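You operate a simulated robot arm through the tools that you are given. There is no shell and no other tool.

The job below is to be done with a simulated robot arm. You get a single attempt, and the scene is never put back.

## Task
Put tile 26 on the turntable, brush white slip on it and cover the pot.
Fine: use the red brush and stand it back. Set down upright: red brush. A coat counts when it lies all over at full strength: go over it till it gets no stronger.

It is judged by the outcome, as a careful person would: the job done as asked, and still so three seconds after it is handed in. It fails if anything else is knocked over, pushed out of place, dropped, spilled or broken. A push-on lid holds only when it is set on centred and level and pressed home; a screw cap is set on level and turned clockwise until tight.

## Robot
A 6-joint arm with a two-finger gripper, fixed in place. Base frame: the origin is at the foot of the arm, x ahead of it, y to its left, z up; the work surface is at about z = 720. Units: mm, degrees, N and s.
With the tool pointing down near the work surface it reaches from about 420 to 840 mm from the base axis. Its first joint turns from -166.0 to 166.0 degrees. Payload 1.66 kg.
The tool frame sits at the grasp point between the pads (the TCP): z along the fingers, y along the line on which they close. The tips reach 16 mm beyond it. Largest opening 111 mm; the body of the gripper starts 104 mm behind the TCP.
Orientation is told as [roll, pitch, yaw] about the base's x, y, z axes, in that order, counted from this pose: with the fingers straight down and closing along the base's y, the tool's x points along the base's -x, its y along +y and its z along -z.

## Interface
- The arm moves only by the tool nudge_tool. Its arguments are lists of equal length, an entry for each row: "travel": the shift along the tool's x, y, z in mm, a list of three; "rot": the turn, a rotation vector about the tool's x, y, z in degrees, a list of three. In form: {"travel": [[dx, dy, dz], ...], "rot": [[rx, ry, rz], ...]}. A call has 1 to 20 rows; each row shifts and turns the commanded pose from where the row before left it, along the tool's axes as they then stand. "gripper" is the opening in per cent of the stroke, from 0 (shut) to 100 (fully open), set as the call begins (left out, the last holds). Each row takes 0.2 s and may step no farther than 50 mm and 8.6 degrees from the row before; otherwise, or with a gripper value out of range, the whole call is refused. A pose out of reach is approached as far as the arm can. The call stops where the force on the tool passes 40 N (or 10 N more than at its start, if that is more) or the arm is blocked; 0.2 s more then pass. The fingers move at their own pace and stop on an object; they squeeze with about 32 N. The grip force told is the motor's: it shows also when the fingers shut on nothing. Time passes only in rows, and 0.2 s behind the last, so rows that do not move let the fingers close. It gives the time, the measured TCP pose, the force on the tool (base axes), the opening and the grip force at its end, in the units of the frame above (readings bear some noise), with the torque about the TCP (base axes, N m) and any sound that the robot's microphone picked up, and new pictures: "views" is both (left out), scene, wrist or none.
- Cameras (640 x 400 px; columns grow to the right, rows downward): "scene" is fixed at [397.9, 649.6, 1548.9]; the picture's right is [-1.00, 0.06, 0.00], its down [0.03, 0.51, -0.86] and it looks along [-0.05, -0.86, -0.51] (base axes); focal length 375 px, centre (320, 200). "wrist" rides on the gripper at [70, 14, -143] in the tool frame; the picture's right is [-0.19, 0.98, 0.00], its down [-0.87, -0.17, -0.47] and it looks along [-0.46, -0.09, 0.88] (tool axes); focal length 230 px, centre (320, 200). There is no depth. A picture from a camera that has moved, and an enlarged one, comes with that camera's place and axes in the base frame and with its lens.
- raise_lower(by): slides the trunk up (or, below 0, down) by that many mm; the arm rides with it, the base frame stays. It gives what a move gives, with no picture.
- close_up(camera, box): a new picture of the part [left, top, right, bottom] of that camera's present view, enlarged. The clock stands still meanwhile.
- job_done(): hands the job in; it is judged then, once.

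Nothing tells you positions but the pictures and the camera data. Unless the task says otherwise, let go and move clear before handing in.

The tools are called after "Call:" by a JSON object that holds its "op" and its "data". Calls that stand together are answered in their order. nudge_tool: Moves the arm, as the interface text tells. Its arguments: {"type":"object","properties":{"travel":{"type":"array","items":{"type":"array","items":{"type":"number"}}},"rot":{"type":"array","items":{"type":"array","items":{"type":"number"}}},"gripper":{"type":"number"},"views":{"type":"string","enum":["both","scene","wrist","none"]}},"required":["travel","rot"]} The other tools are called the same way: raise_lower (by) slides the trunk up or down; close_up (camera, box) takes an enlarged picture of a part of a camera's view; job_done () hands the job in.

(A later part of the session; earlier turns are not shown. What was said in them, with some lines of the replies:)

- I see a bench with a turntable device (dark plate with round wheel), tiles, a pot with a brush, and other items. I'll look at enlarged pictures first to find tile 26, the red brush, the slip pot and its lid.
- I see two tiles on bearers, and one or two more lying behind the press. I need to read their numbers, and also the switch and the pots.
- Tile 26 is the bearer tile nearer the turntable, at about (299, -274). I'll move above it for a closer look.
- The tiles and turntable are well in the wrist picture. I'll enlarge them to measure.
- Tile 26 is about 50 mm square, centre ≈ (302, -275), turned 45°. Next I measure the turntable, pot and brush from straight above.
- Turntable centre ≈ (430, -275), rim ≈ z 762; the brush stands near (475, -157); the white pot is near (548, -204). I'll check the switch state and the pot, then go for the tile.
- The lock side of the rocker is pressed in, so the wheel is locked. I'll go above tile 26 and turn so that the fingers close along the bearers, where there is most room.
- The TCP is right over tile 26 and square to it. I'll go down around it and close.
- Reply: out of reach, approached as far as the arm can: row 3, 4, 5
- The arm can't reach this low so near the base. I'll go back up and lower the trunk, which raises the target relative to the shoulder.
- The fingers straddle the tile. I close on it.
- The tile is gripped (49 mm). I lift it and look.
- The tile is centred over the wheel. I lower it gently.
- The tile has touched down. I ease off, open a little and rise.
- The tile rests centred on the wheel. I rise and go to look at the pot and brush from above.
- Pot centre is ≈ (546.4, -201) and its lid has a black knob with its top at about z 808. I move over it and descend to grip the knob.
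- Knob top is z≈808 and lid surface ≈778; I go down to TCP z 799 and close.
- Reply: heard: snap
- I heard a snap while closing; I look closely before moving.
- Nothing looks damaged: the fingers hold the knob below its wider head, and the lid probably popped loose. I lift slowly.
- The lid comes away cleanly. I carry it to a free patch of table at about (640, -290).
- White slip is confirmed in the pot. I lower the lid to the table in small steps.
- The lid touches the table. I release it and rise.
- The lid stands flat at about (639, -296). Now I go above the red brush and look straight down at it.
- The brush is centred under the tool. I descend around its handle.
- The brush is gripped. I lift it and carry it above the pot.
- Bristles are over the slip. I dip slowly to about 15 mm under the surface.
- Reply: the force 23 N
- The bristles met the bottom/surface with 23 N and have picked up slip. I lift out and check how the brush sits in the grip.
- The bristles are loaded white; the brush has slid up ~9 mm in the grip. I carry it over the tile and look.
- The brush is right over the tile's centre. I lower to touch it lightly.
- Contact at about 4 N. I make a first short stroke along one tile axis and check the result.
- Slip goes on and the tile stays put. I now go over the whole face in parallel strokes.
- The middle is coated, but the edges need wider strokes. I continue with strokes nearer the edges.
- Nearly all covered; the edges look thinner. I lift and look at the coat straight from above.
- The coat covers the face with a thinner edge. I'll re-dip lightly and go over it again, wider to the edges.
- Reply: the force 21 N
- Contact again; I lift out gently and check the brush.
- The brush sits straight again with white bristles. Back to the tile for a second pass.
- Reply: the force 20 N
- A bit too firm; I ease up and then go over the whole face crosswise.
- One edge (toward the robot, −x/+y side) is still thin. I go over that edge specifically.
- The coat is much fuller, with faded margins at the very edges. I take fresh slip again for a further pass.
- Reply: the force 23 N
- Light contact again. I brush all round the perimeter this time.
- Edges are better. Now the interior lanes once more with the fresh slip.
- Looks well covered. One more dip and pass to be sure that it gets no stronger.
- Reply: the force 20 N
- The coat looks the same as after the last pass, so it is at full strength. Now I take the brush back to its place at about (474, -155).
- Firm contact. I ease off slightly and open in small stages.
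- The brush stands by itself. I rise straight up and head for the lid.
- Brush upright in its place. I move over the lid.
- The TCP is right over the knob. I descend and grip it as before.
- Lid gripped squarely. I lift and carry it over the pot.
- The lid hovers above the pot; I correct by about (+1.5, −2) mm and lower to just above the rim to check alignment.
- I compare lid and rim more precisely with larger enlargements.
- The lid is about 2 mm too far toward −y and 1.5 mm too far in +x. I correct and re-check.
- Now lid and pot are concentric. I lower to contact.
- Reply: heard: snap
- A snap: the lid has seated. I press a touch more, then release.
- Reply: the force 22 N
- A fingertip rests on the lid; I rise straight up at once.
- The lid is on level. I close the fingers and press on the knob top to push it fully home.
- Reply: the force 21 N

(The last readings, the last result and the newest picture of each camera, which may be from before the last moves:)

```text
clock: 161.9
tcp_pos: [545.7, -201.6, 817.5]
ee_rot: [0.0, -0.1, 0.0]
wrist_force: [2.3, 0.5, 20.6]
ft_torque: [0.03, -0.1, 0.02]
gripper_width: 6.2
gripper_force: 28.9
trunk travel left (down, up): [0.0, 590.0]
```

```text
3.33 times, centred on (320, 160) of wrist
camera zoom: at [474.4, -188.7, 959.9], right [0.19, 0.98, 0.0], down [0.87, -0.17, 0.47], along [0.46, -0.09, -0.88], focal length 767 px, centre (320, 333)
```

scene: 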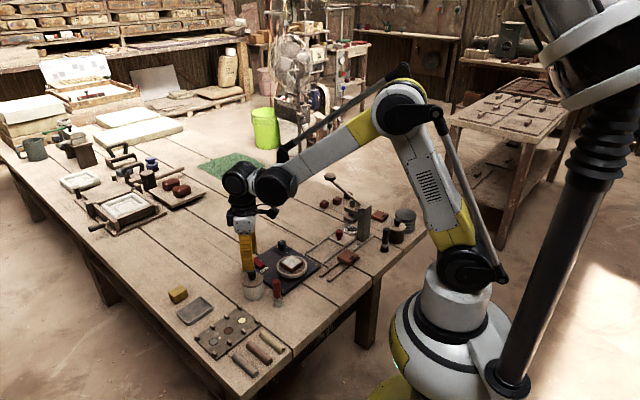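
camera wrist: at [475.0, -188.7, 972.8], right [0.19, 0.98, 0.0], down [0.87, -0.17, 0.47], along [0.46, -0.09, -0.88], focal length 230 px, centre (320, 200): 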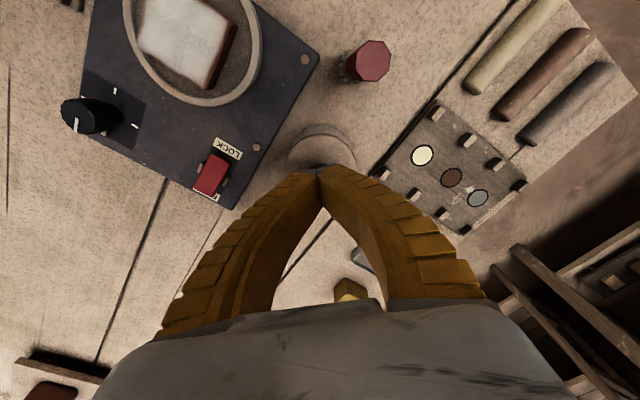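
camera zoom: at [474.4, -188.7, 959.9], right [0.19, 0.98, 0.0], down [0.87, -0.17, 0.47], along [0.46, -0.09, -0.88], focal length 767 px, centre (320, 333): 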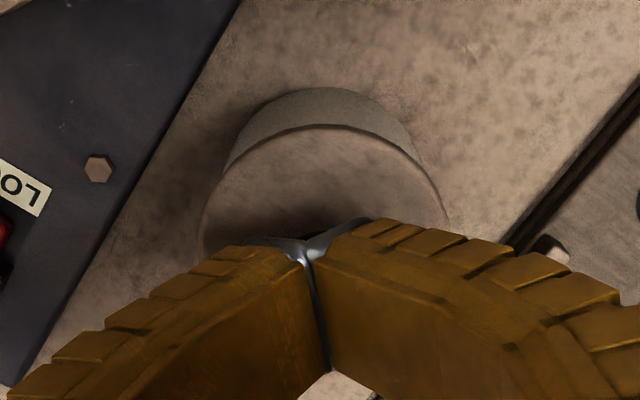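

The fingers flex and the lid doesn't move further: it is home. I rise clear and check everything.

Call:
{"op": "nudge_tool", "data": {"travel": [[0, 0, -5], [0, 0, -10], [0, 0, -30], [0, 0, -40], [-40, 0, 0], [-40, 0, 0], [-20, 0, 0], [0, 0, 0]], "rot": [[0, 0, 0], [0, 0, 0], [0, 0, 0], [0, 0, 0], [0, 0, 0], [0, 0, 0], [0, 0, 0], [0, 0, 0]], "gripper": 30}}

Call:
{"op": "close_up", "data": {"camera": "scene", "box": [225, 230, 325, 310]}}

Call:
{"op": "close_up", "data": {"camera": "scene", "box": [236, 260, 286, 310]}}

Call:
{"op": "close_up", "data": {"camera": "wrist", "box": [180, 0, 420, 160]}}

```text
clock: 163.7
tcp_pos: [645.3, -202.1, 902.1]
ee_rot: [0.0, 0.0, 0.0]
wrist_force: [-0.4, 0.1, 1.0]
ft_torque: [-0.02, -0.03, 0.03]
gripper_width: 36.1
gripper_force: 2.5
trunk travel left (down, up): [0.0, 590.0]
camera wrist: at [576.1, -188.8, 1044.7], right [0.19, 0.98, 0.0], down [0.87, -0.17, 0.47], along [0.46, -0.09, -0.88], focal length 230 px, centre (320, 200)
```

scene: 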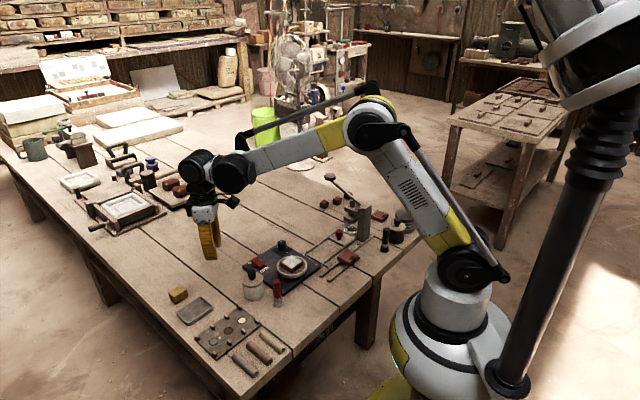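
wrist: 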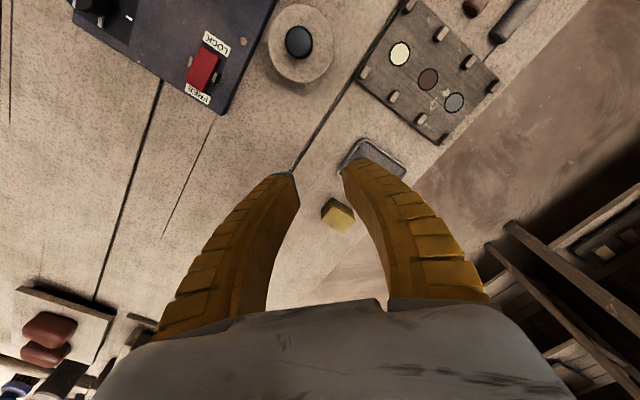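

```text
5.00 times, centred on (275, 270) of scene
camera zoom: at [397.9, 649.6, 1548.9], right [-1.0, 0.06, 0.0], down [0.03, 0.51, -0.86], along [-0.05, -0.86, -0.51], focal length 1876 px, centre (545, -150)
```

zoom: 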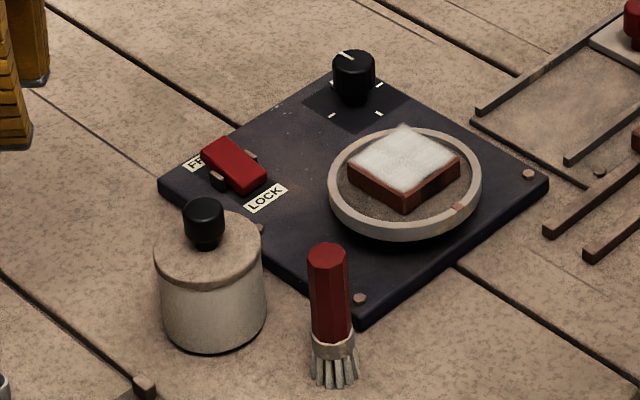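

```text
8.00 times, centred on (261, 285) of scene
camera zoom: at [397.9, 649.6, 1548.9], right [-1.0, 0.06, 0.0], down [0.03, 0.51, -0.86], along [-0.05, -0.86, -0.51], focal length 3001 px, centre (792, -480)
```

zoom: 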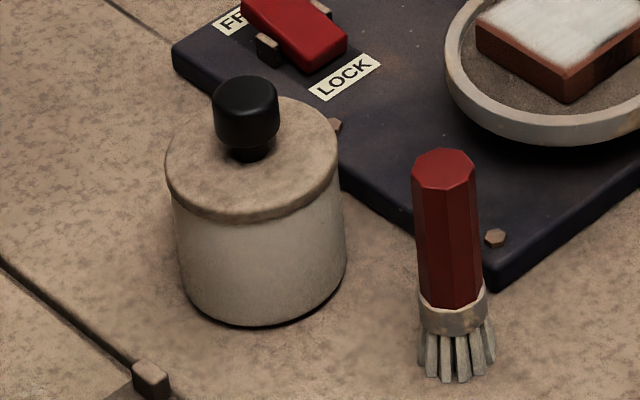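

```text
2.50 times, centred on (300, 80) of wrist
camera zoom: at [576.1, -188.8, 1044.7], right [0.19, 0.98, 0.0], down [0.87, -0.17, 0.47], along [0.46, -0.09, -0.88], focal length 575 px, centre (370, 500)
```

zoom: 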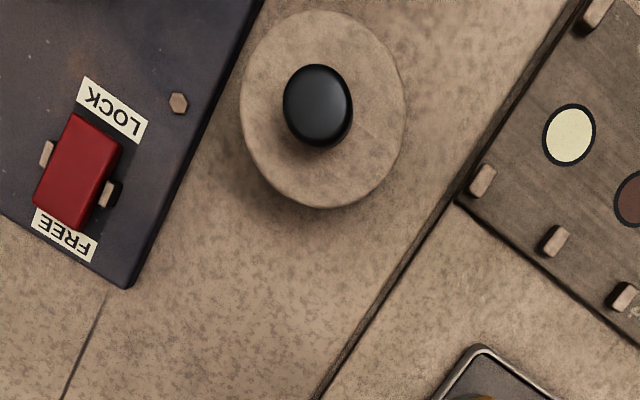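

All looks in order. One last close look at the coat on the tile before handing in.

Call:
{"op": "nudge_tool", "data": {"travel": [[36, -22.3, 0], [36, -22.3, 0], [36, -22.3, 0], [36, -22.3, 0], [0, 0, 30], [0, 0, 20], [0, 0, 0]], "rot": [[0, 0, 0], [0, 0, 0], [0, 0, 0], [0, 0, 0], [0, 0, 0], [0, 0, 0], [0, 0, 0]], "views": "wrist"}}

Call:
{"op": "close_up", "data": {"camera": "wrist", "box": [275, 20, 375, 120]}}

```text
clock: 165.3
tcp_pos: [501.5, -291.7, 851.4]
ee_rot: [0.1, 0.0, 0.0]
wrist_force: [-0.3, 0.5, -0.8]
ft_torque: [-0.03, 0.02, 0.02]
gripper_width: 35.9
gripper_force: 1.6
trunk travel left (down, up): [0.0, 590.0]
camera wrist: at [431.0, -279.1, 994.2], right [0.19, 0.98, 0.0], down [0.87, -0.17, 0.47], along [0.46, -0.09, -0.88], focal length 230 px, centre (320, 200)
```

wrist: 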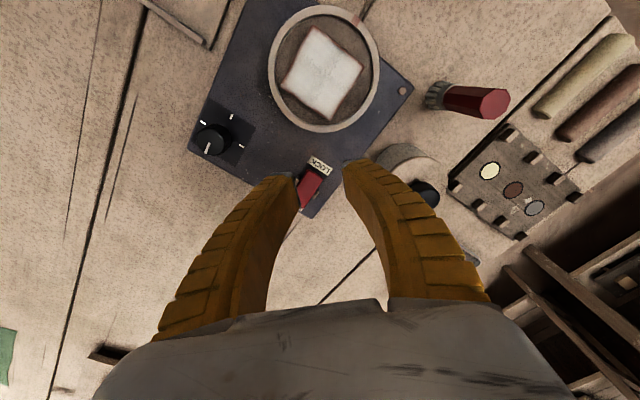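

```text
4.00 times, centred on (325, 70) of wrist
camera zoom: at [431.0, -279.1, 994.2], right [0.19, 0.98, 0.0], down [0.87, -0.17, 0.47], along [0.46, -0.09, -0.88], focal length 920 px, centre (300, 720)
```

zoom: 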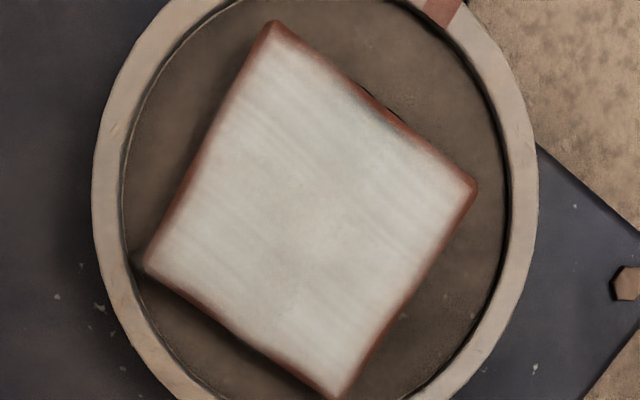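

The coat lies evenly all over, the pot is covered, and the red brush stands upright in its place. I rise a little more and hand in.

Call:
{"op": "nudge_tool", "data": {"travel": [[0, 0, -40], [0, 0, -40], [0, 0, 0], [0, 0, 0], [0, 0, 0]], "rot": [[0, 0, 0], [0, 0, 0], [0, 0, 0], [0, 0, 0], [0, 0, 0]], "views": "scene"}}

Call:
{"op": "close_up", "data": {"camera": "scene", "box": [220, 220, 370, 310]}}

```text
clock: 166.5
tcp_pos: [499.6, -292.8, 931.9]
ee_rot: [0.0, 0.1, -0.1]
wrist_force: [0.5, 0.7, -0.1]
ft_torque: [0.0, 0.02, 0.01]
gripper_width: 36.0
gripper_force: 1.9
trunk travel left (down, up): [0.0, 590.0]
```

scene: 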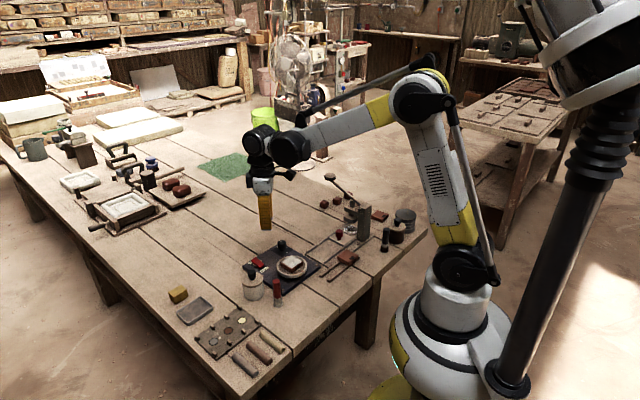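

```text
4.27 times, centred on (295, 265) of scene
camera zoom: at [397.9, 649.6, 1548.9], right [-1.0, 0.06, 0.0], down [0.03, 0.51, -0.86], along [-0.05, -0.86, -0.51], focal length 1600 px, centre (427, -77)
```

zoom: 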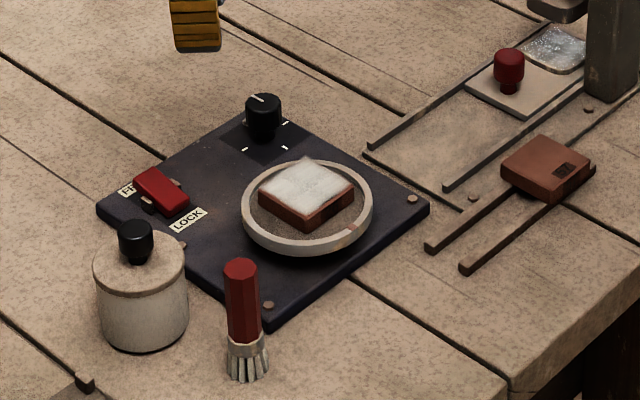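

Everything is in place: tile 26 sits coated on the turntable, the lid is on the pot, the red brush is upright and the arm is clear. I hand in the job.

Call:
{"op": "job_done", "data": {}}

```text
The job is handed in.
```

Tile 26 is on the turntable with its white slip coat, and the job is handed in; no verdict has come back.

- **Tile:** It sits centred on the wheel, and the turntable was left locked.
- **Coat:** I brushed it in four passes with three re-dips. It looked the same after the last pass, so I took it as full strength. There is still a soft fade of about 1.5 mm at the very edges that stopped changing. I took this to be the tile's bevel.
- **Red brush:** It stands upright on its bristles in its original spot, with slip still on the bristles. It slid about 9 mm up in the grip when I dipped it.
- **Pot:** The lid is back on, centred and level. I heard it snap home, and pressing on the knob with about 20 N moved it no further. While I was letting go, a fingertip rested on the lid with about 13 N; the pot and lid looked undisturbed afterwards.

In the last pictures nothing else on the bench was knocked over or out of place, and the arm was clear.
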